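You operate a simulated robot arm through the tools that you are given. There is no shell and no other tool. Be economical: measure what you need, move in short steps, check, and stop when the job is done.

You are at the controls of a simulated robot arm. One attempt, no reset.

## Task
Put things in order on the long worktop. At the end: the yellow tin (marked "PEARS") from the long worktop is on the yellow coaster; the clear limed jar from the long worktop stands on top of the yellow butter; the clear pump bottle (marked "Cordial") is in the blue bowl; the clear glass from the long worktop stands where the clear pump bottle stood; whatever was shut is shut again. Leave all else as you found it, and nothing knocked over. Set down upright: tin.

Only the result counts: the job must be done as asked and must still hold three seconds after the hand-in. Knocking over, shifting, dropping, spilling or breaking anything else fails it.

## Robot
A 5-joint arm with a two-finger parallel gripper, fixed in place. Base frame: the origin is at the foot of the arm, x ahead of it, y to its left, z up; the work surface is at about z = 0. Lengths are in mm, angles in degrees, forces in N, time in s.
With the tool pointing down near the work surface it reaches from about 260 to 680 mm from the base axis. Its first joint turns from -66.0 to 66.0 degrees. The tool tilts only in the upright plane through the base axis and itself; it spins freely about its own axis. Payload 2.9 kg.
The tool frame sits at the grasp point between the pads (the TCP): z along the fingers, y along the line on which they close. The tips reach 30 mm beyond it. The gripper opens to 110 mm. The fingers are 20 mm wide and 10 mm thick; the gripper's body (48 by 112 mm) begins 55 mm behind the TCP.
Orientation is that of the tool frame in the base frame, as a unit quaternion [x, y, z, w]. With the fingers straight down and closing along the base's y, the tool's x points along the base's -x, its y along +y and its z along -z.

## Interface
- The arm moves only by the tool send_rows. Its argument "deltas" is a list of rows, each an object of numbers (a shift or turn left out is 0, a gripper value left out holds the last): "ax", "ay", "az": the turn, a rotation vector about the tool's x, y, z in units of 8 degrees (1.0 is 8 degrees); "dx", "dy", "dz": the shift along the tool's x, y, z in units of 40 mm (1.0 is 40 mm); "jaw": the closure, from 0 (fully open) to 1 (shut). In form: [{"ax": .., "ay": .., "az": .., "dx": .., "dy": .., "dz": .., "jaw": ..}, ...]. A call has 1 to 10 rows; each row shifts and turns the commanded pose from where the row before left it, along the tool's axes as they then stand. A call with a number of a shift or a turn outside -1 to 1 is refused whole. Each row takes 0.2 s and may step no farther than 50 mm and 8.6 degrees from the row before; otherwise, or with a gripper value out of range, the whole call is refused. Where a pose cannot be reached the arm comes as near as it can. A force on the tool above 40 N (or 10 N above the force at the start of the call, whichever is more), or a blocked arm, ends the call early, and 0.2 s more pass. The fingers move at their own pace (about 108 mm/s each) and stop on an object; they squeeze with about 40 N. The grip force told is the motor's: it shows also when the fingers shut on nothing. Time passes only in rows, and 0.2 s behind the last, so rows that do not move let the fingers close. The reply holds the time, the measured pose of the TCP, the force on the tool along the base axes, the opening and the grip force, in the units named above and with some noise, with the torque about the TCP (base axes, N m) and any sound that the robot's microphone picked up, and new pictures: "pictures" is both (left out), scene, wrist or none.
- Cameras (640 x 400 px; columns grow to the right, rows downward): "scene" is fixed at [41.1, -455.9, 609.2]; the picture's right is [0.72, -0.69, 0.00], its down [-0.36, -0.37, -0.86] and it looks along [0.60, 0.62, -0.51] (base axes); focal length 313 px, centre (320, 200). "wrist" rides on the gripper at [72, 17, -103] in the tool frame; the picture's right is [-0.23, 0.97, 0.00], its down [-0.76, -0.18, -0.62] and it looks along [-0.61, -0.14, 0.78] (tool axes); focal length 222 px, centre (320, 200). There is no depth. A picture from a camera that has moved, and an enlarged one, comes with that camera's place and axes in the base frame and with its lens.
- zoom(camera, box): a new picture of the part [left, top, right, bottom] of that camera's present view, enlarged. No time passes.
- finish_job(): hands the job in; it is judged then, once.

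Go step by step. Nothing tells you positions but the pictures and the camera data: compare them with the known pose of the tool, close in by small moves and look again before you grip or let go. The budget is 120 turns and 200 pictures, counting those below and the enlarged ones. Unless the task says otherwise, let go and move clear before handing in, and close with one line.

The tools are called after "Call:" as a command line: name --argument value ..., lists and objects as JSON in quotes. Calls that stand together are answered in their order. send_rows: Moves the arm, as the interface text tells. Its arguments: {"type":"object","properties":{"deltas":{"type":"array","items":{"type":"object","properties":{"ax":{"type":"number"},"ay":{"type":"number"},"az":{"type":"number"},"dx":{"type":"number"},"dy":{"type":"number"},"dz":{"type":"number"},"jaw":{"type":"number"}}}},"pictures":{"type":"string","enum":["both","scene","wrist","none"]}},"required":["deltas"]} The other tools are called the same way: zoom (camera, box) takes an enlarged picture of a part of a camera's view; finish_job () hands the job in.

At the start:

```text
t: 0.0
tool_pos: [451.1, 17.9, 370.0]
ee_rot: [0.0, 1.0, 0.0, 0.0]
wrist_force: [0.9, 0.0, -0.8]
wrist_torque: [0.0, -0.02, 0.0]
opening: 110.2
grasp_force: 0.0
```

scene: 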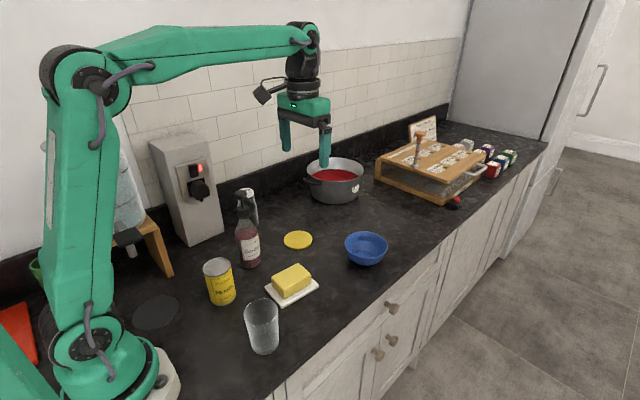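
wrist: 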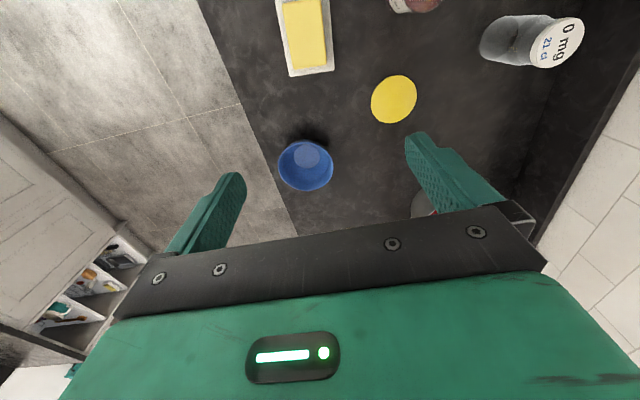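

I see the worktop with a tin, pump bottle, coaster, butter, bowl, glass, pot, and a wooden box. I'll zoom to identify things.

Call:
zoom --camera "scene" --box '[180, 170, 400, 370]'

Call:
zoom --camera "scene" --box '[360, 100, 540, 220]'

Call:
zoom --camera "scene" --box '[0, 130, 240, 360]'

Call:
zoom --camera "wrist" --box '[240, 0, 640, 220]'

```text
2.00 times, centred on (290, 270) of scene
camera zoom: at [41.1, -455.9, 609.2], right [0.72, -0.69, 0.0], down [-0.36, -0.37, -0.86], along [0.6, 0.62, -0.51], focal length 626 px, centre (380, 60)
```

zoom: 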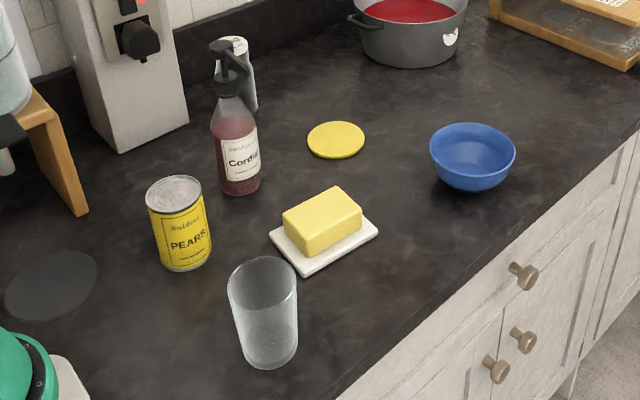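

```text
3.33 times, centred on (450, 160) of scene
camera zoom: at [41.1, -455.9, 609.2], right [0.72, -0.69, 0.0], down [-0.36, -0.37, -0.86], along [0.6, 0.62, -0.51], focal length 1044 px, centre (-113, 333)
```

zoom: 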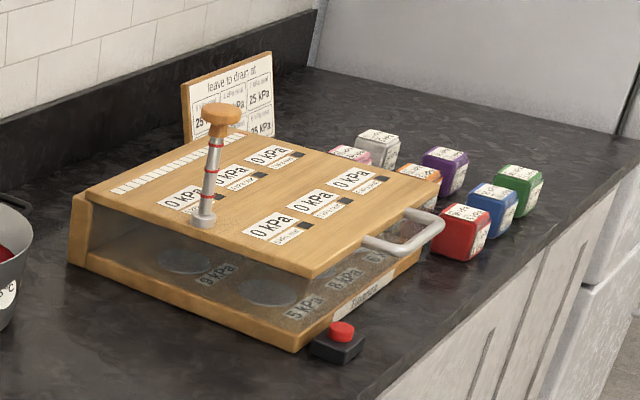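

```text
1.74 times, centred on (120, 245) of scene
camera zoom: at [41.1, -455.9, 609.2], right [0.72, -0.69, 0.0], down [-0.36, -0.37, -0.86], along [0.6, 0.62, -0.51], focal length 545 px, centre (668, 122)
```

zoom: 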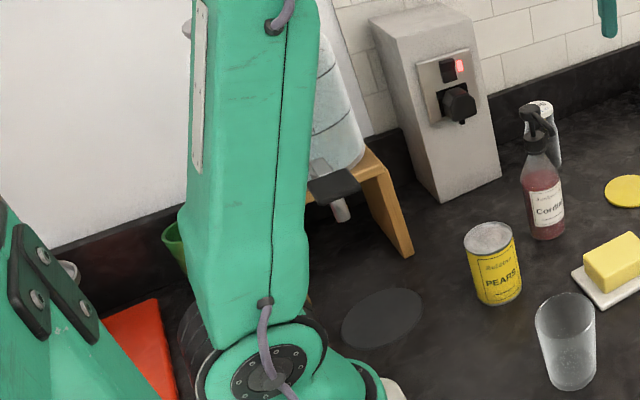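

```text
1.60 times, centred on (440, 110) of wrist
camera zoom: at [379.8, 34.8, 472.7], right [0.23, 0.97, 0.0], down [0.76, -0.18, 0.62], along [0.61, -0.14, -0.78], focal length 355 px, centre (128, 344)
```

zoom: 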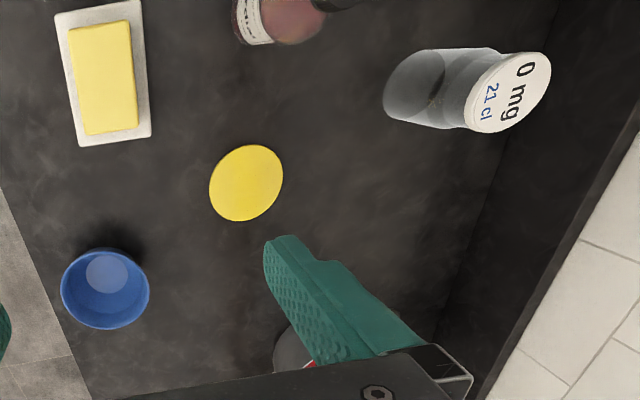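

Call:
zoom --camera "scene" --box '[210, 170, 290, 280]'

Call:
zoom --camera "wrist" --box '[450, 0, 610, 100]'

Call:
zoom --camera "wrist" --box '[0, 200, 160, 380]'

Call:
zoom --camera "scene" --box '[0, 220, 120, 370]'

```text
3.64 times, centred on (250, 225) of scene
camera zoom: at [41.1, -455.9, 609.2], right [0.72, -0.69, 0.0], down [-0.36, -0.37, -0.86], along [0.6, 0.62, -0.51], focal length 1139 px, centre (574, 109)
```

zoom: 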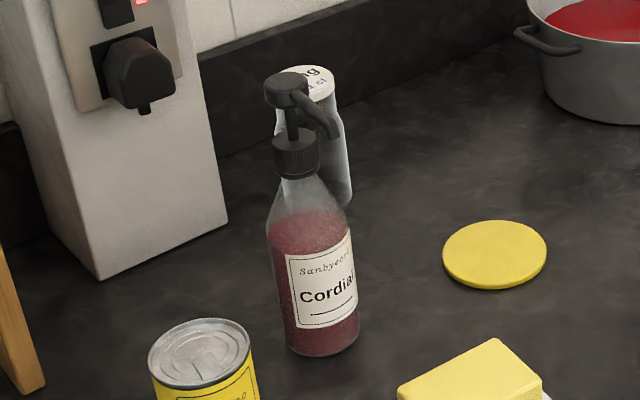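

```text
4.00 times, centred on (530, 50) of wrist
camera zoom: at [379.8, 34.8, 472.7], right [0.23, 0.97, 0.0], down [0.76, -0.18, 0.62], along [0.61, -0.14, -0.78], focal length 888 px, centre (-520, 800)
```

zoom: 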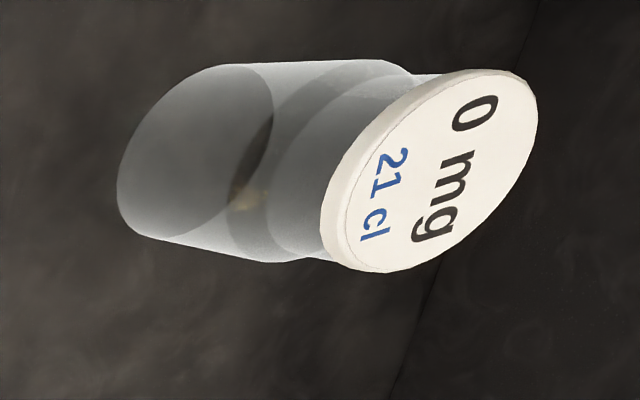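

```text
2.22 times, centred on (80, 290) of wrist
camera zoom: at [379.8, 34.8, 472.7], right [0.23, 0.97, 0.0], down [0.76, -0.18, 0.62], along [0.61, -0.14, -0.78], focal length 494 px, centre (853, 0)
```

zoom: 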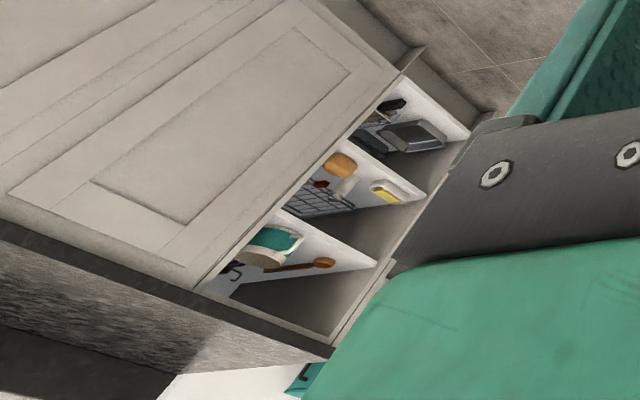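

```text
2.67 times, centred on (60, 295) of scene
camera zoom: at [41.1, -455.9, 609.2], right [0.72, -0.69, 0.0], down [-0.36, -0.37, -0.86], along [0.6, 0.62, -0.51], focal length 835 px, centre (1013, -53)
```

zoom: 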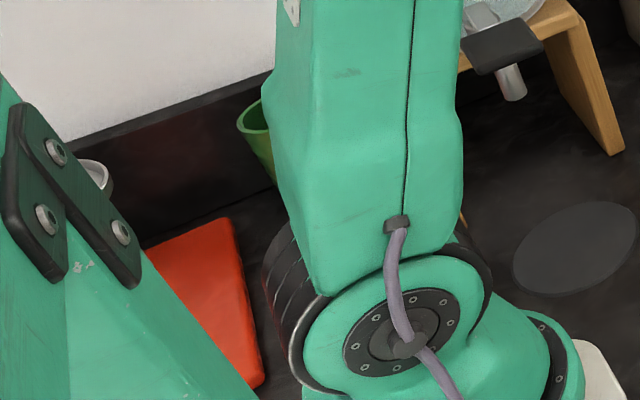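

I believe the bottle is at about (370,171), tin (251,116), glass (251,-65), butter (390,8), coaster (533,153), jar (~480,330), bowl (~617,-45). I'll move above the bottle and look.

Call:
send_rows --deltas '[{"dx": 0.5, "dy": 0.85}, {"dx": 0.5, "dy": 0.85}, {"dx": 0.5, "dy": 0.85}, {"dx": 0.5, "dy": 0.85}, {"dz": -0.5, "dy": 0.4}]'

```text
t: 1.2
tool_pos: [371.2, 169.4, 390.0]
ee_rot: [-0.001, 1.0, 0.0, 0.0]
wrist_force: [0.3, -0.5, -0.2]
wrist_torque: [0.02, 0.0, -0.02]
opening: 109.8
grasp_force: 0.0
camera wrist: at [299.2, 186.1, 492.1], right [0.23, 0.97, 0.0], down [0.76, -0.18, 0.62], along [0.61, -0.14, -0.78], focal length 222 px, centre (320, 200)
```

scene: 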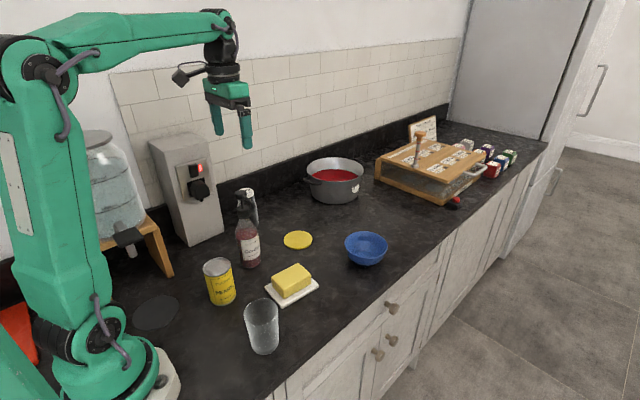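
wrist: 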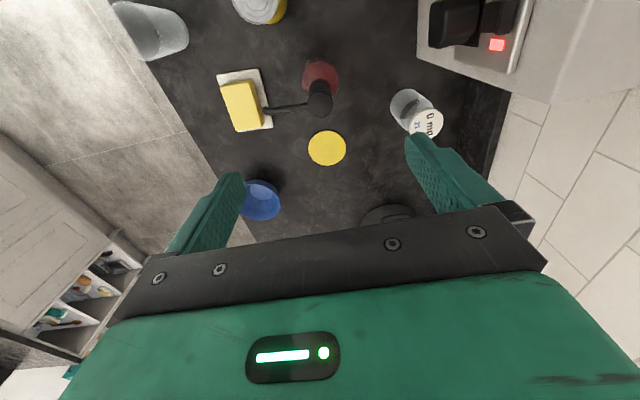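

Call:
zoom --camera "wrist" --box '[200, 30, 360, 130]'

Call:
zoom --camera "scene" --box '[200, 180, 280, 280]'

Call:
zoom --camera "wrist" --box '[370, 0, 530, 150]'

```text
4.00 times, centred on (280, 80) of wrist
camera zoom: at [299.2, 186.1, 492.1], right [0.23, 0.97, 0.0], down [0.76, -0.18, 0.62], along [0.61, -0.14, -0.78], focal length 888 px, centre (480, 680)
```

zoom: 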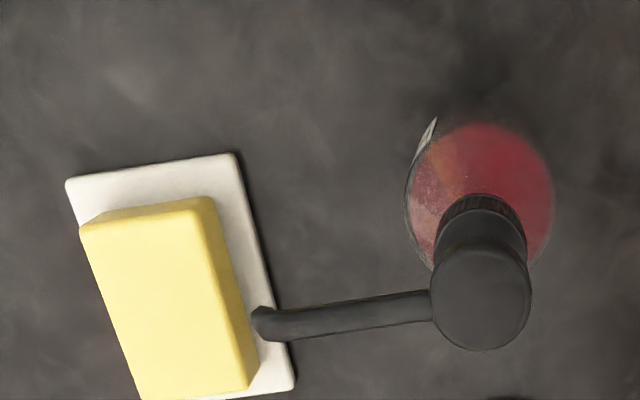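

```text
4.00 times, centred on (240, 230) of scene
camera zoom: at [41.1, -455.9, 609.2], right [0.72, -0.69, 0.0], down [-0.36, -0.37, -0.86], along [0.6, 0.62, -0.51], focal length 1253 px, centre (640, 80)
```

zoom: 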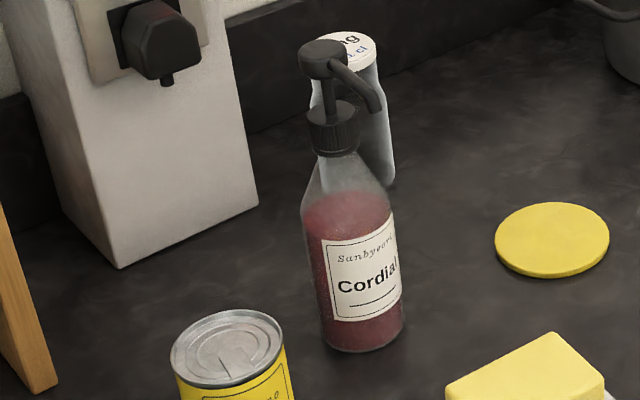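

```text
2.67 times, centred on (450, 75) of wrist
camera zoom: at [299.2, 186.1, 492.1], right [0.23, 0.97, 0.0], down [0.76, -0.18, 0.62], along [0.61, -0.14, -0.78], focal length 592 px, centre (-27, 533)
```

zoom: 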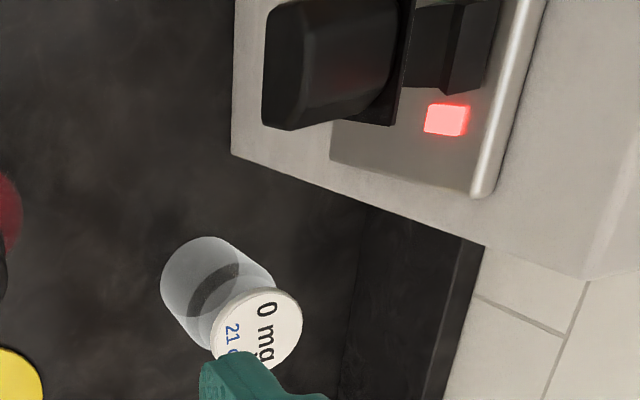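

The bottle's pump head triangulates to (371.5, 170.5, 226), with the spout pointing to -y. I'll spin −90° so the fingers close along x on the collar, and descend partway.

Call:
send_rows --deltas '[{"az": -1}, {"az": -1}, {"az": -1}, {"az": -1}, {"az": -1}, {"az": -1}, {"az": -1}, {"az": -1}, {"az": -1}, {"az": -1}]' --pictures "none"

Call:
send_rows --deltas '[{"az": -1}, {"az": -0.25}, {"dz": 1}, {"dz": 1}, {"dz": 0.75}, {}]'

```text
t: 3.4
tool_pos: [371.8, 170.0, 388.8]
ee_rot: [-0.644, 0.765, 0.0, 0.0]
wrist_force: [0.2, -0.3, 0.8]
wrist_torque: [0.02, -0.02, -0.01]
opening: 110.0
grasp_force: 0.0
```

```text
t: 4.8
tool_pos: [371.0, 170.6, 278.1]
ee_rot: [-0.707, 0.707, 0.0, 0.0]
wrist_force: [0.3, -0.5, 0.3]
wrist_torque: [0.01, -0.01, 0.01]
opening: 110.0
grasp_force: 0.1
camera wrist: at [354.7, 96.9, 381.2], right [-0.97, 0.23, 0.0], down [0.18, 0.76, 0.62], along [0.14, 0.61, -0.78], focal length 222 px, centre (320, 200)
```

scene: 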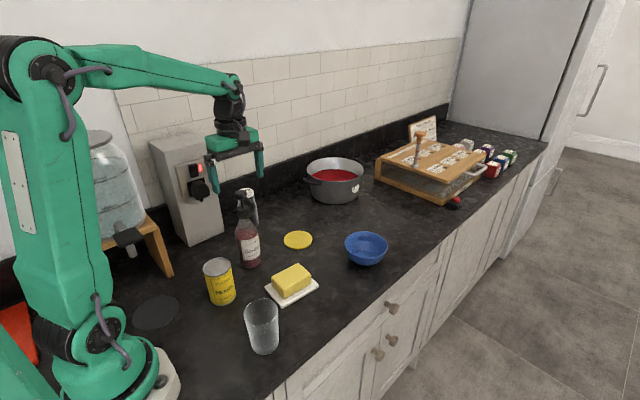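
wrist: 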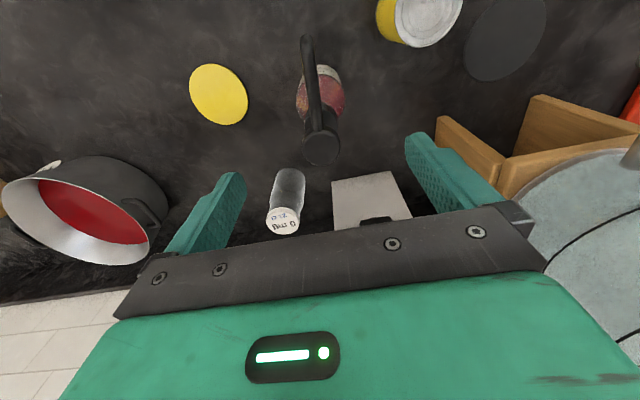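

The alignment is confirmed. I'll descend to z=180 and grip the collar.

Call:
send_rows --deltas '[{"dz": 1}, {"dz": 1}, {"dz": 0.45}, {}]'

```text
t: 5.8
tool_pos: [372.1, 169.5, 180.2]
ee_rot: [-0.707, 0.707, 0.0, 0.0]
wrist_force: [0.4, 0.5, 0.4]
wrist_torque: [-0.02, -0.01, 0.0]
opening: 109.7
grasp_force: 0.0
camera wrist: at [354.9, 97.1, 284.4], right [-0.97, 0.23, 0.0], down [0.18, 0.76, 0.62], along [0.14, 0.61, -0.78], focal length 222 px, centre (320, 200)
```

scene: 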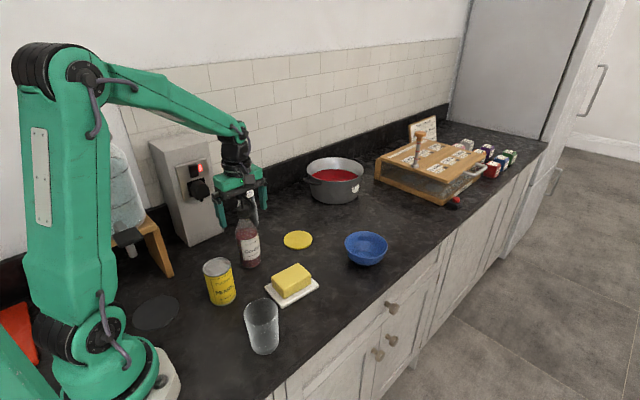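
wrist: 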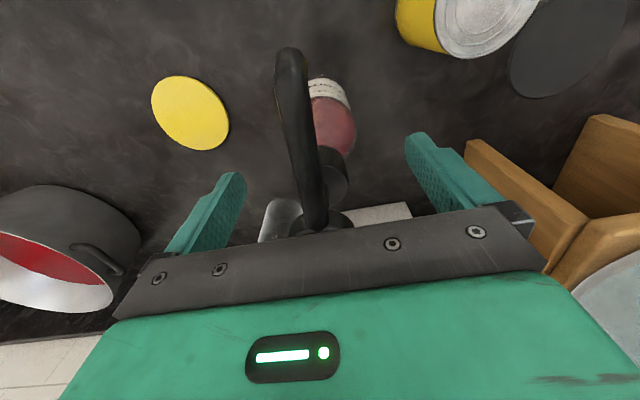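

Call:
zoom --camera "scene" --box '[200, 150, 290, 280]'

Call:
zoom --camera "wrist" --box '[230, 60, 430, 240]'

```text
3.08 times, centred on (245, 215) of scene
camera zoom: at [41.1, -455.9, 609.2], right [0.72, -0.69, 0.0], down [-0.36, -0.37, -0.86], along [0.6, 0.62, -0.51], focal length 964 px, centre (551, 154)
```

zoom: 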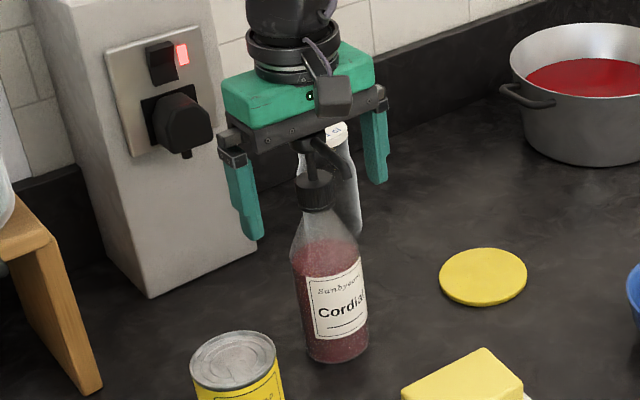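

```text
2.22 times, centred on (330, 150) of wrist
camera zoom: at [354.9, 97.1, 284.4], right [-0.97, 0.23, 0.0], down [0.18, 0.76, 0.62], along [0.14, 0.61, -0.78], focal length 494 px, centre (298, 311)
```

zoom: 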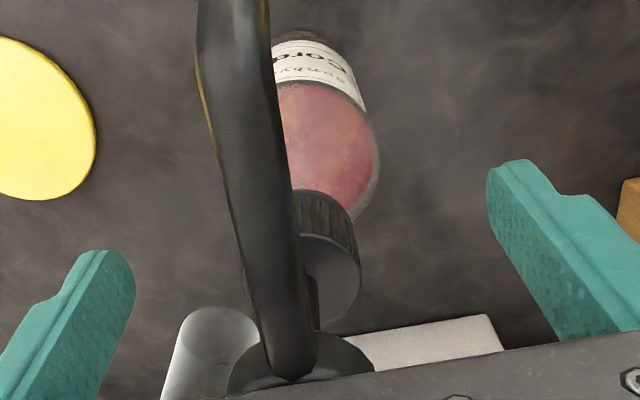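

The fingertips span the collar, so I'll close on it.

Call:
send_rows --deltas '[{"jaw": 1}, {}, {}, {}]' --pictures "scene"

```text
t: 6.8
tool_pos: [371.5, 170.2, 182.2]
ee_rot: [0.708, -0.707, 0.0, -0.001]
wrist_force: [0.2, 0.7, 0.2]
wrist_torque: [-0.01, -0.13, 0.03]
opening: 30.2
grasp_force: 40.4
```

scene: 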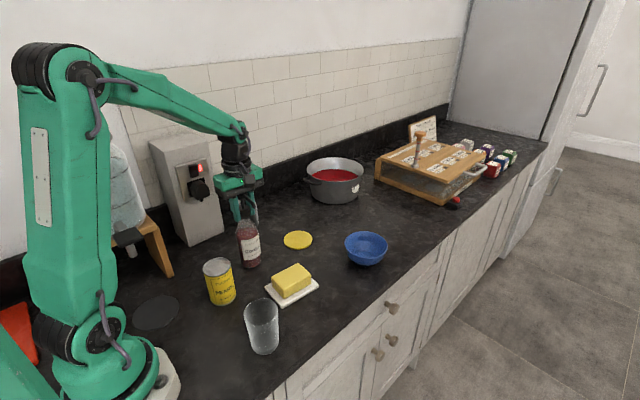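

Gripped at 30 mm. I'll lift it.

Call:
send_rows --deltas '[{"dz": -0.5}, {"dz": -1}, {"dz": -1}, {"dz": -0.75}, {}]'

```text
t: 8.0
tool_pos: [371.9, 170.9, 312.5]
ee_rot: [-0.707, 0.707, 0.0, 0.0]
wrist_force: [0.4, -0.5, -2.6]
wrist_torque: [-0.02, 0.08, 0.01]
opening: 29.9
grasp_force: 40.1
camera wrist: at [355.4, 98.0, 415.3], right [-0.97, 0.23, 0.0], down [0.18, 0.76, 0.62], along [0.14, 0.61, -0.78], focal length 222 px, centre (320, 200)
```

scene: 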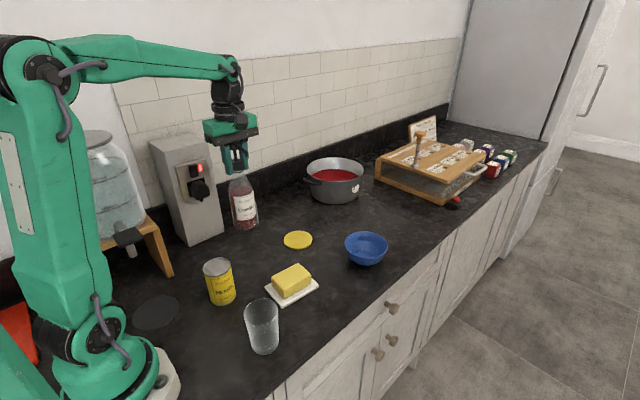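
wrist: 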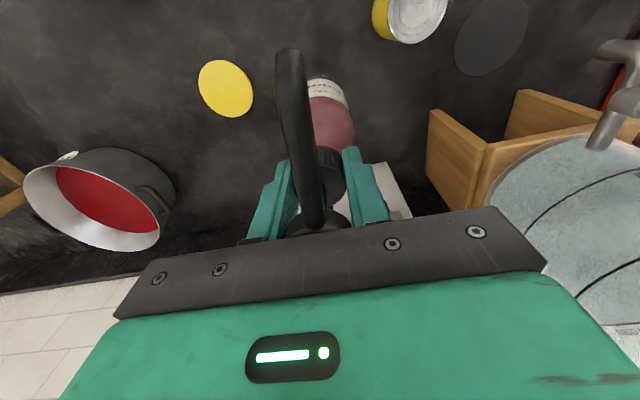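

Call:
send_rows --deltas '[{"dx": 0.7, "dy": -0.75}, {"dx": 0.75, "dy": -0.75}, {"dx": 0.75, "dy": -0.75}, {"dx": 0.75, "dy": -0.75}, {"dx": 0.75, "dy": -0.75}, {"dx": 0.75, "dy": -0.75}, {}]'

```text
t: 9.6
tool_pos: [550.9, -7.4, 310.0]
ee_rot: [0.708, -0.707, 0.0, 0.0]
wrist_force: [0.5, -0.2, -2.5]
wrist_torque: [0.02, 0.07, 0.03]
opening: 30.1
grasp_force: 39.8
camera wrist: at [535.8, -80.7, 414.1], right [-0.97, 0.23, 0.0], down [0.18, 0.76, 0.62], along [0.14, 0.61, -0.78], focal length 222 px, centre (320, 200)
```

scene: 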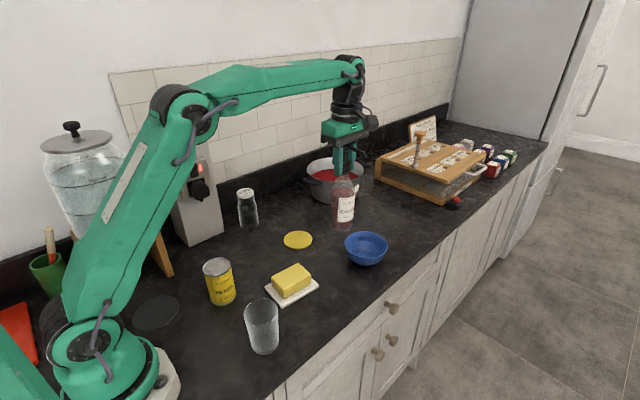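
wrist: 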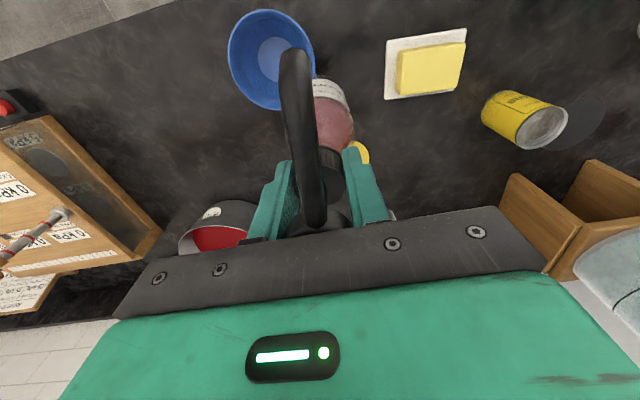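

The bowl is at about (610,-54) with its rim near z 60. I'll move over it.

Call:
send_rows --deltas '[{"dx": 0.58, "dy": -0.74}, {"dx": 0.58, "dy": -0.74}, {"dz": 0.8}, {}]'

```text
t: 10.6
tool_pos: [610.2, -54.6, 280.2]
ee_rot: [-0.707, 0.707, -0.001, 0.001]
wrist_force: [0.6, -0.5, -3.1]
wrist_torque: [-0.03, -0.05, -0.02]
opening: 30.1
grasp_force: 40.2
camera wrist: at [593.4, -127.2, 383.5], right [-0.97, 0.23, 0.0], down [0.18, 0.76, 0.62], along [0.14, 0.61, -0.78], focal length 222 px, centre (320, 200)
```

scene: 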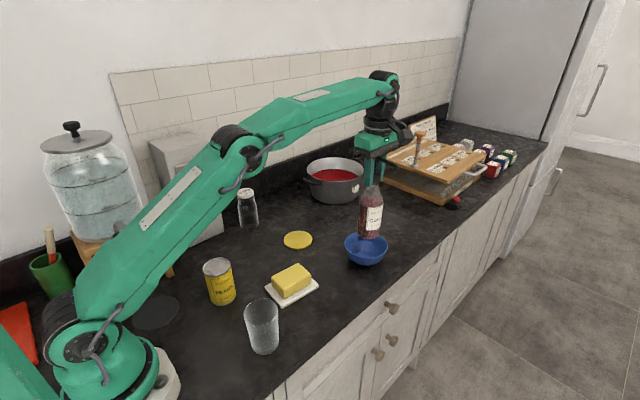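
wrist: 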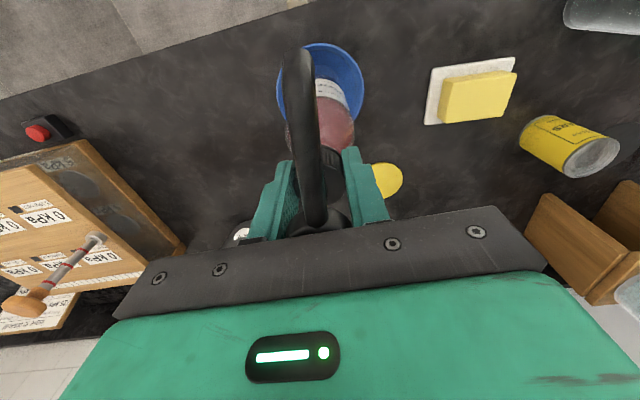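

Call:
zoom --camera "scene" --box '[310, 120, 430, 280]'

Call:
zoom --camera "wrist" --box '[240, 20, 400, 180]'

```text
2.50 times, centred on (370, 200) of scene
camera zoom: at [41.1, -455.9, 609.2], right [0.72, -0.69, 0.0], down [-0.36, -0.37, -0.86], along [0.6, 0.62, -0.51], focal length 783 px, centre (195, 200)
```

zoom: 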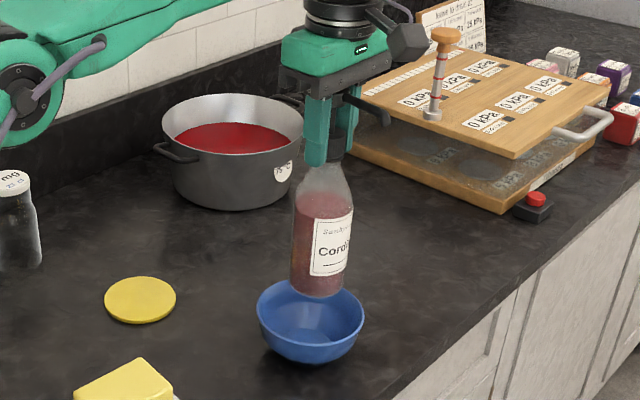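

```text
2.50 times, centred on (320, 100) of wrist
camera zoom: at [593.4, -127.2, 383.5], right [-0.97, 0.23, 0.0], down [0.18, 0.76, 0.62], along [0.14, 0.61, -0.78], focal length 555 px, centre (320, 450)
```

zoom: 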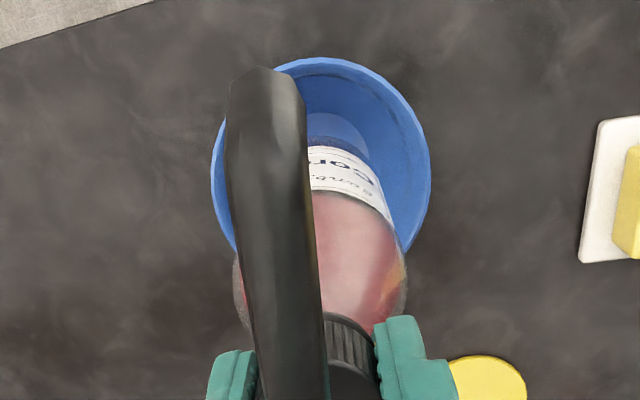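

Centered within about 2 mm. I'll lower it.

Call:
send_rows --deltas '[{"dx": 0.03, "dy": 0.02, "dz": 0.7}, {"dz": 0.8}, {"dz": 0.5}, {}]' --pictures "scene"

Call:
send_rows --deltas '[{"dz": 0.1}, {"dz": 0.05}, {}]' --pictures "none"

```text
t: 11.6
tool_pos: [611.4, -55.1, 199.1]
ee_rot: [0.707, -0.707, 0.0, 0.0]
wrist_force: [0.4, 0.5, -2.8]
wrist_torque: [0.16, 0.09, 0.02]
opening: 29.7
grasp_force: 40.2
```

scene: 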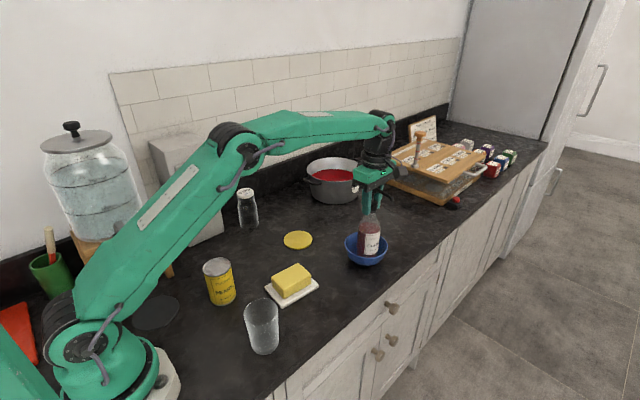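

```text
t: 12.4
tool_pos: [610.6, -55.6, 194.1]
ee_rot: [0.707, -0.707, 0.0, 0.0]
wrist_force: [-0.6, 1.2, -2.4]
wrist_torque: [0.15, -0.17, 0.03]
opening: 29.8
grasp_force: 39.7
```

Call:
send_rows --deltas '[{"dz": 0.05}, {}]'

Call:
zoom --camera "scene" --box '[310, 180, 430, 280]'

```text
t: 13.0
tool_pos: [610.4, -55.4, 192.9]
ee_rot: [-0.707, 0.707, 0.0, 0.0]
wrist_force: [0.4, 1.5, -2.9]
wrist_torque: [0.16, -0.15, 0.03]
opening: 29.6
grasp_force: 39.8
camera wrist: at [594.1, -128.2, 294.8], right [-0.97, 0.23, 0.0], down [0.18, 0.76, 0.62], along [0.14, 0.61, -0.78], focal length 222 px, centre (320, 200)
```

scene: 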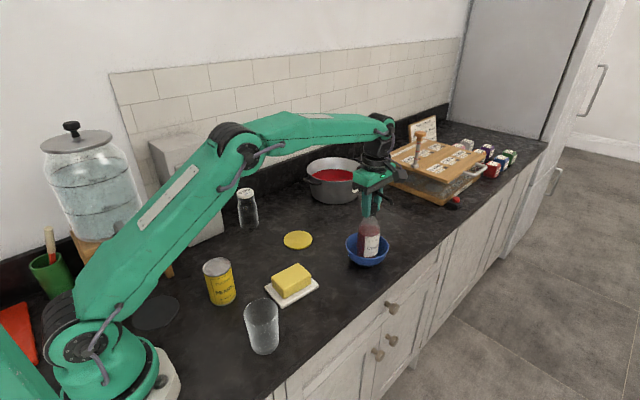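
wrist: 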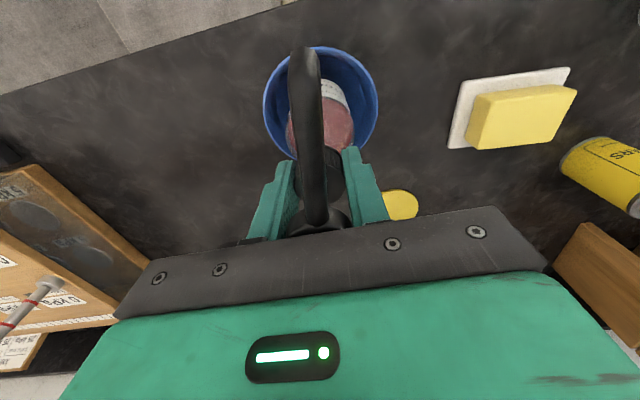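

```text
4.00 times, centred on (370, 230) of scene
camera zoom: at [41.1, -455.9, 609.2], right [0.72, -0.69, 0.0], down [-0.36, -0.37, -0.86], along [0.6, 0.62, -0.51], focal length 1253 px, centre (120, 80)
```

zoom: 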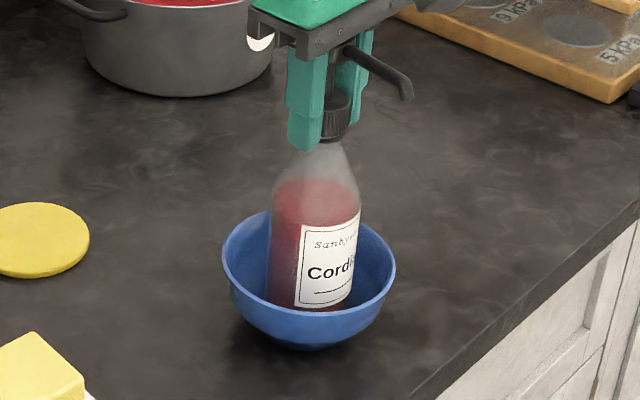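

Call:
send_rows --deltas '[{"dz": 0.06}, {"dz": 0.04}, {}]' --pictures "none"

Call:
send_rows --deltas '[{"dz": 0.06}, {}]' --pictures "none"

```text
t: 13.8
tool_pos: [609.6, -55.5, 189.5]
ee_rot: [-0.707, 0.707, -0.001, 0.001]
wrist_force: [-4.6, -1.7, 18.9]
wrist_torque: [-0.22, 0.92, 0.07]
opening: 29.6
grasp_force: 40.2
```

```text
t: 14.4
tool_pos: [609.8, -56.0, 189.0]
ee_rot: [0.707, -0.707, 0.003, -0.003]
wrist_force: [-3.6, 1.0, 32.4]
wrist_torque: [0.11, 0.77, 0.15]
opening: 30.0
grasp_force: 39.7
```

The bottle is seated at z≈190. I'll relieve the force, then open.

Call:
send_rows --deltas '[{"dz": -0.1}, {}]' --pictures "none"

Call:
send_rows --deltas '[{"jaw": 0.5}, {}, {}]'

```text
t: 15.0
tool_pos: [610.5, -55.1, 188.9]
ee_rot: [0.708, -0.706, 0.001, 0.0]
wrist_force: [1.9, 1.4, 13.4]
wrist_torque: [0.08, -0.22, 0.11]
opening: 30.1
grasp_force: 39.9
```

```text
t: 15.8
tool_pos: [610.3, -55.5, 189.5]
ee_rot: [0.707, -0.707, 0.0, 0.0]
wrist_force: [-0.3, 0.2, -1.1]
wrist_torque: [0.03, 0.01, 0.02]
opening: 54.9
grasp_force: 0.0
camera wrist: at [593.7, -128.3, 291.8], right [-0.97, 0.23, 0.0], down [0.18, 0.76, 0.62], along [0.14, 0.61, -0.78], focal length 222 px, centre (320, 200)
```

scene: 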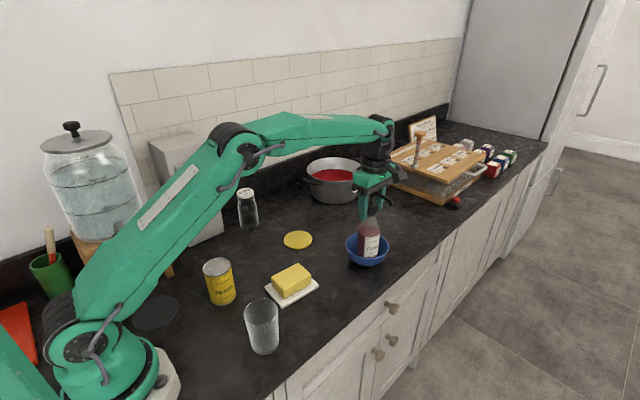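
wrist: 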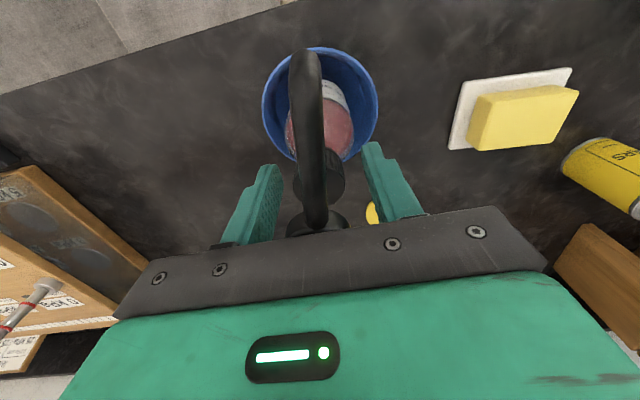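

The bottle stands in the bowl. I'll rise, spin back, then inspect the glass.

Call:
send_rows --deltas '[{"dz": -0.5, "jaw": 0}, {"dz": -1}, {"dz": -1}, {"dz": -0.5}, {"az": 1}, {"az": 1}, {"az": 1}, {"az": 1}, {"az": 1}, {"az": 1}]' --pictures "scene"

Call:
send_rows --deltas '[{"az": 1}, {"az": 1}, {"az": 1}, {"az": 1}, {"az": 1}, {"az": 0.25}, {"dx": 1}, {"dx": 1}, {"dx": 1}, {"dx": 1}]' --pictures "none"

Call:
send_rows --deltas '[{"dx": 1}, {"dx": 1}, {"dx": 1}, {"dx": 1}, {}]'

```text
t: 18.0
tool_pos: [610.1, -54.5, 308.8]
ee_rot: [-0.357, 0.934, 0.0, 0.0]
wrist_force: [-0.3, -0.6, 0.3]
wrist_torque: [0.02, -0.02, 0.01]
opening: 110.0
grasp_force: 0.0
```

scene: 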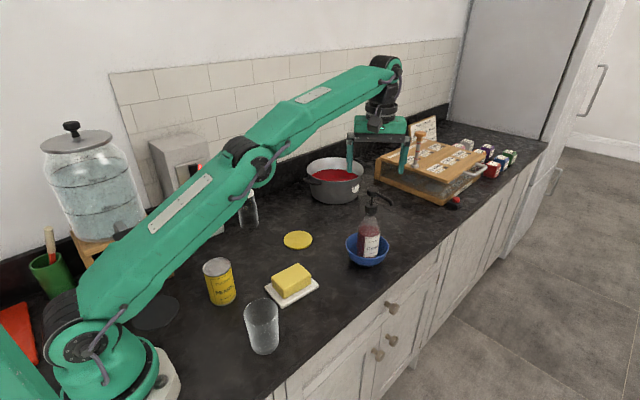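

```text
t: 20.2
tool_pos: [449.2, -57.4, 307.7]
ee_rot: [-0.001, 1.0, 0.0, 0.001]
wrist_force: [-0.3, -0.4, -0.4]
wrist_torque: [0.0, -0.01, -0.01]
opening: 110.1
grasp_force: 0.1
```

```text
t: 21.4
tool_pos: [291.3, -55.1, 307.7]
ee_rot: [0.0, 1.0, 0.0, 0.0]
wrist_force: [-0.1, 0.0, 0.7]
wrist_torque: [0.0, 0.0, 0.06]
opening: 110.1
grasp_force: 0.1
camera wrist: at [218.8, -38.4, 410.3], right [0.23, 0.97, 0.0], down [0.76, -0.18, 0.62], along [0.61, -0.14, -0.78], focal length 222 px, centre (320, 200)
```

scene: 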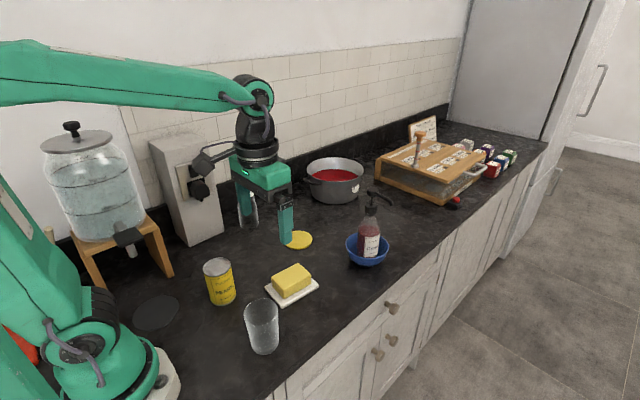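
wrist: 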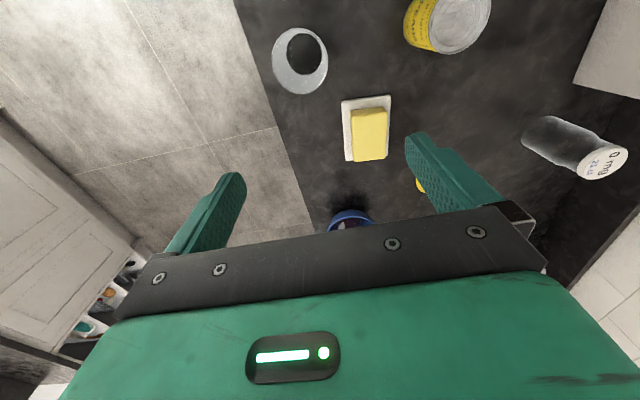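

Call:
zoom --camera "wrist" --box '[240, 10, 400, 110]'

Call:
zoom --camera "scene" --box '[200, 240, 320, 370]'

Call:
zoom --camera "wrist" --box '[380, 0, 640, 200]'

```text
4.00 times, centred on (320, 60) of wrist
camera zoom: at [218.8, -38.4, 410.3], right [0.23, 0.97, 0.0], down [0.76, -0.18, 0.62], along [0.61, -0.14, -0.78], focal length 888 px, centre (320, 760)
```

zoom: 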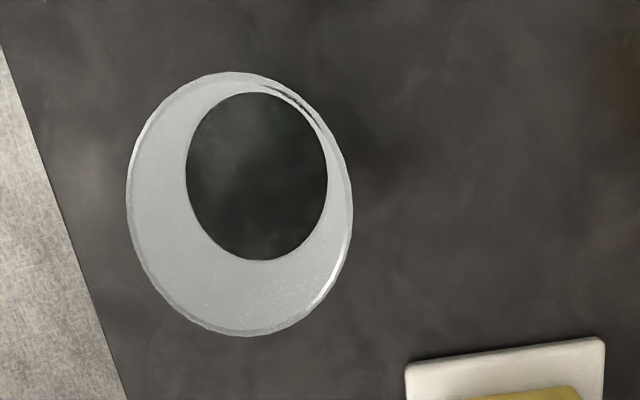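

```text
3.08 times, centred on (260, 305) of scene
camera zoom: at [41.1, -455.9, 609.2], right [0.72, -0.69, 0.0], down [-0.36, -0.37, -0.86], along [0.6, 0.62, -0.51], focal length 964 px, centre (505, -123)
```

zoom: 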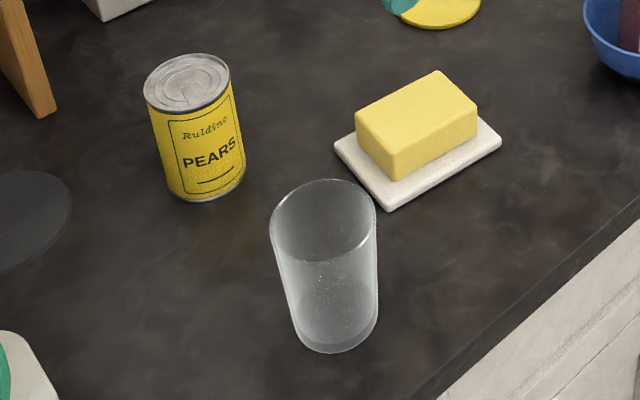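

```text
2.00 times, centred on (510, 100) of wrist
camera zoom: at [218.8, -38.4, 410.3], right [0.23, 0.97, 0.0], down [0.76, -0.18, 0.62], along [0.61, -0.14, -0.78], focal length 444 px, centre (-60, 400)
```

zoom: 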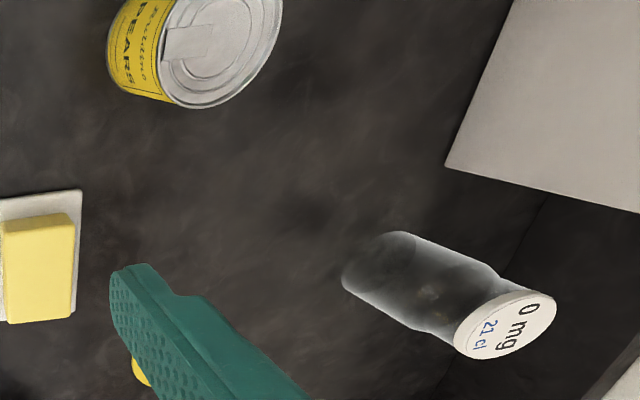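

The glass is at about (250,-71), height ~95 mm, rim ~71 mm. I'll move over it and descend halfway.

Call:
send_rows --deltas '[{"dx": 0.52, "dy": -0.2}, {"dx": 0.52, "dy": -0.2}, {"dz": 1}, {"dz": 1}, {"dz": 0.5}, {}]'

```text
t: 22.8
tool_pos: [251.0, -71.0, 209.2]
ee_rot: [0.0, 1.0, 0.0, 0.0]
wrist_force: [-0.1, -0.7, 0.4]
wrist_torque: [-0.01, 0.0, 0.0]
opening: 110.1
grasp_force: 0.1
camera wrist: at [177.9, -54.9, 311.5], right [0.23, 0.97, 0.0], down [0.76, -0.18, 0.62], along [0.61, -0.14, -0.78], focal length 222 px, centre (320, 200)
```

scene: 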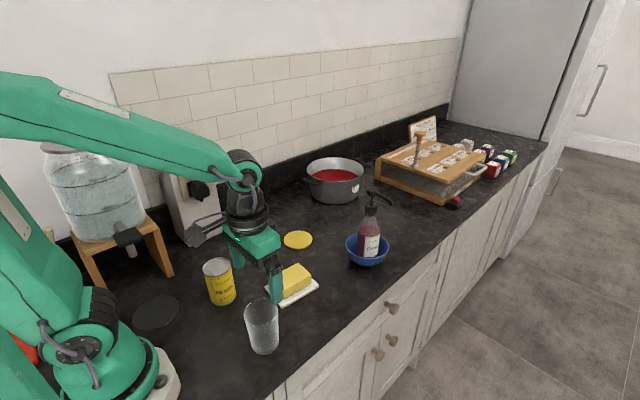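
wrist: 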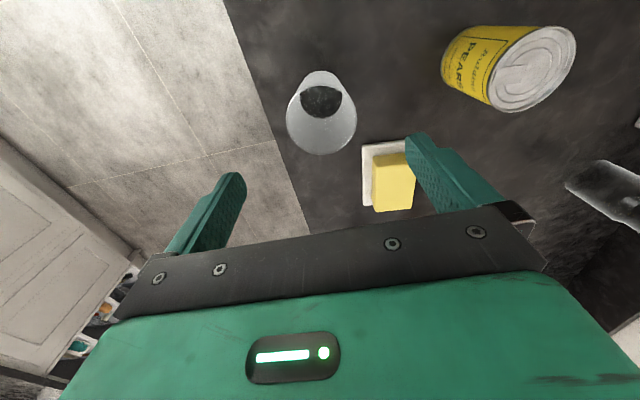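

Alignment is good. I'll descend to grip height.

Call:
send_rows --deltas '[{"dz": 1}, {"dz": 1}, {"dz": 1}, {"dz": 0.7}, {}]'

```text
t: 24.0
tool_pos: [249.5, -71.1, 63.0]
ee_rot: [0.0, 1.0, 0.0, -0.001]
wrist_force: [0.2, 0.6, -0.4]
wrist_torque: [0.02, 0.0, -0.01]
opening: 109.9
grasp_force: 0.1
camera wrist: at [177.2, -54.2, 165.2], right [0.23, 0.97, 0.0], down [0.76, -0.18, 0.62], along [0.61, -0.14, -0.78], focal length 222 px, centre (320, 200)
```

scene: 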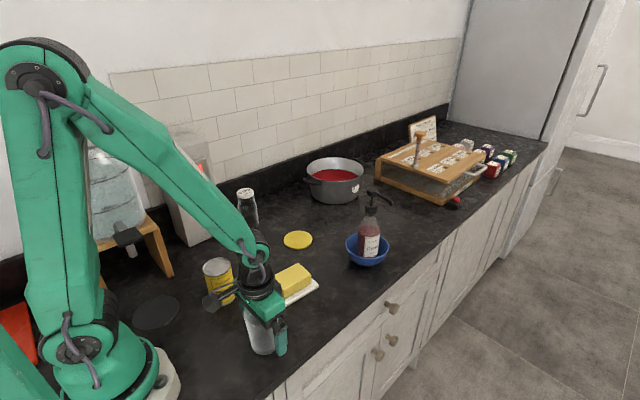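
wrist: 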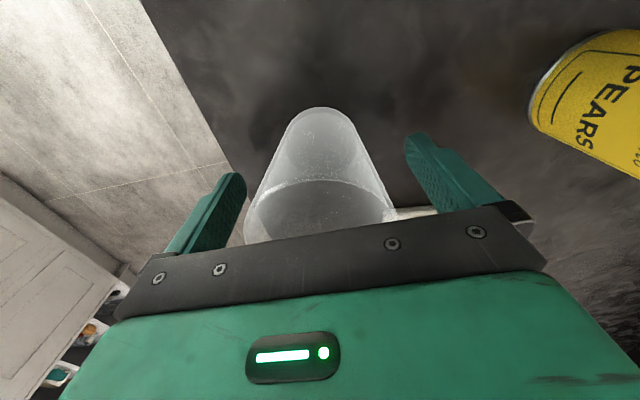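

Call:
send_rows --deltas '[{"jaw": 1}, {}, {}]' --pictures "none"

Call:
send_rows --deltas '[{"dz": -0.5}, {"dz": -1}, {"dz": -1}, {"dz": -1}, {"dz": -0.5}, {}]'

```text
t: 24.8
tool_pos: [249.1, -71.1, 62.0]
ee_rot: [0.001, 1.0, 0.0, 0.0]
wrist_force: [-0.2, -0.1, 0.5]
wrist_torque: [0.0, 0.0, 0.04]
opening: 65.6
grasp_force: 40.6
```

```text
t: 26.2
tool_pos: [247.0, -70.1, 223.0]
ee_rot: [0.0, 1.0, 0.0, 0.0]
wrist_force: [0.5, -0.8, -2.8]
wrist_torque: [0.0, -0.01, 0.01]
opening: 62.5
grasp_force: 40.1
camera wrist: at [175.5, -54.6, 325.8], right [0.23, 0.97, 0.0], down [0.76, -0.18, 0.62], along [0.61, -0.14, -0.78], focal length 222 px, centre (320, 200)
```

scene: 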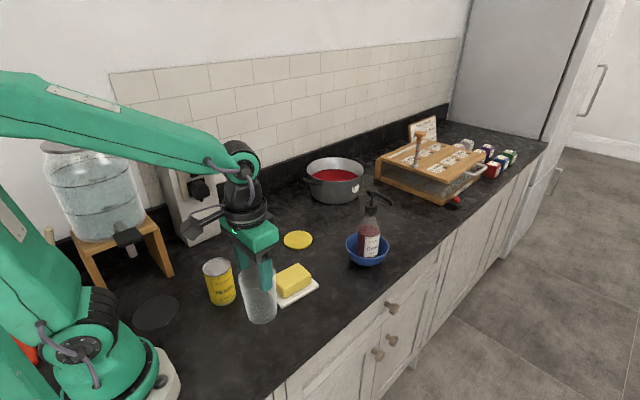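
wrist: 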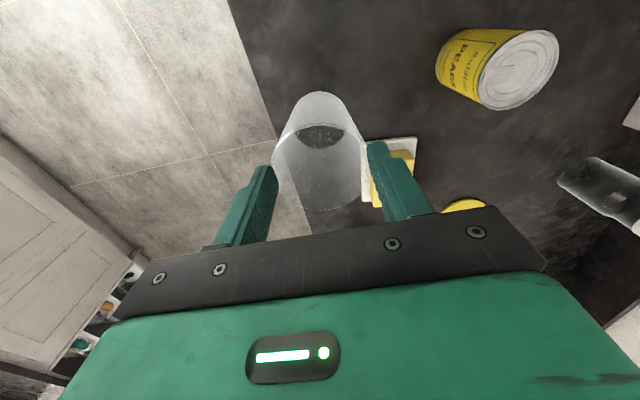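

Call:
zoom --camera "scene" --box '[200, 210, 320, 340]'

Call:
zoom --camera "wrist" --box '[220, 70, 440, 250]'

```text
3.08 times, centred on (260, 275) of scene
camera zoom: at [41.1, -455.9, 609.2], right [0.72, -0.69, 0.0], down [-0.36, -0.37, -0.86], along [0.6, 0.62, -0.51], focal length 964 px, centre (505, -31)
```

zoom: 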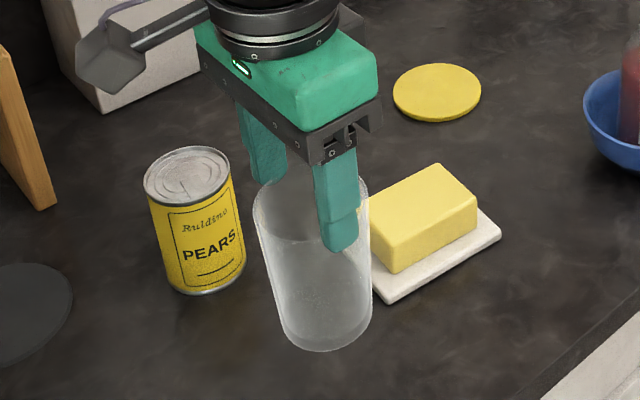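

```text
2.22 times, centred on (330, 160) of wrist
camera zoom: at [175.5, -54.6, 325.8], right [0.23, 0.97, 0.0], down [0.76, -0.18, 0.62], along [0.61, -0.14, -0.78], focal length 494 px, centre (298, 289)
```

zoom: 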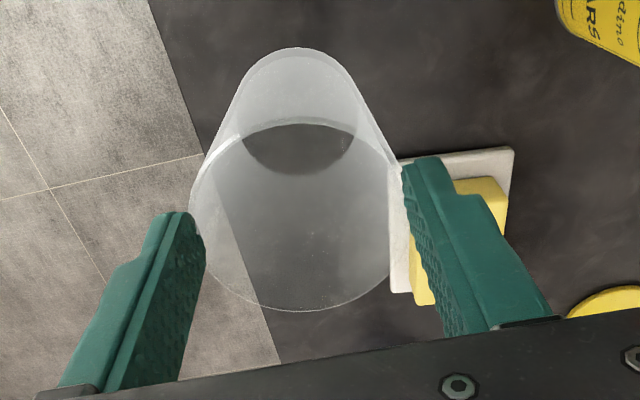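

The glass seems to have slid down in the grip. I'll look closer before any time passes.

Call:
zoom --camera "scene" --box '[235, 240, 290, 330]'

Call:
zoom --camera "wrist" --box '[255, 80, 385, 220]'

```text
4.44 times, centred on (262, 285) of scene
camera zoom: at [41.1, -455.9, 609.2], right [0.72, -0.69, 0.0], down [-0.36, -0.37, -0.86], along [0.6, 0.62, -0.51], focal length 1392 px, centre (576, -178)
```

zoom: 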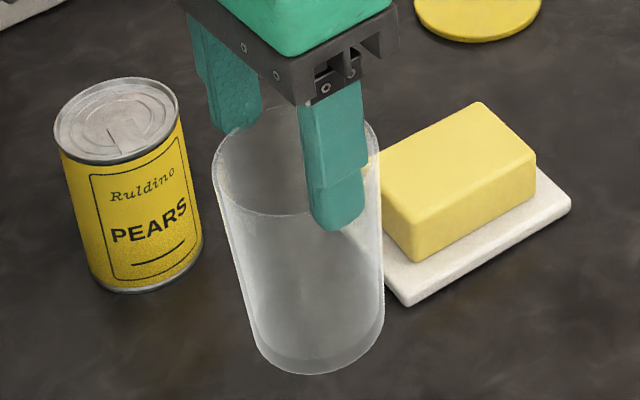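

```text
2.86 times, centred on (320, 150) of wrist
camera zoom: at [175.5, -54.6, 325.8], right [0.23, 0.97, 0.0], down [0.76, -0.18, 0.62], along [0.61, -0.14, -0.78], focal length 635 px, centre (320, 343)
```

zoom: 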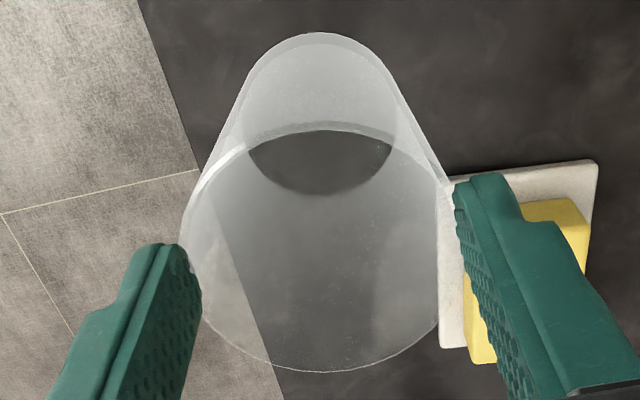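

The glass has slipped about 50 mm and hangs near its rim. I'll lower it back toward its spot at once.

Call:
send_rows --deltas '[{"dz": 0.6}, {"dz": 0.8}]'

```text
t: 26.8
tool_pos: [247.6, -71.8, 166.4]
ee_rot: [0.0, 1.0, 0.0, -0.001]
wrist_force: [1.0, 0.2, -1.7]
wrist_torque: [-0.01, 0.01, 0.0]
opening: 61.9
grasp_force: 39.7
camera wrist: at [176.1, -54.9, 269.3], right [0.23, 0.97, 0.0], down [0.76, -0.18, 0.62], along [0.61, -0.14, -0.78], focal length 222 px, centre (320, 200)
```

scene: 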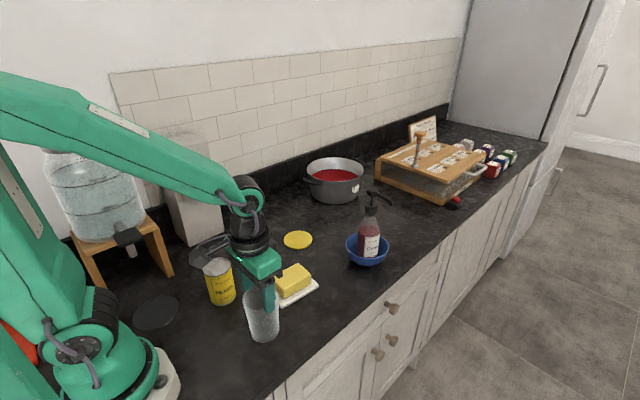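
wrist: 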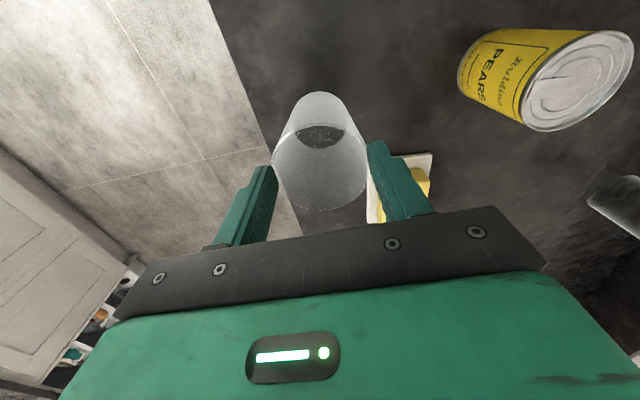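

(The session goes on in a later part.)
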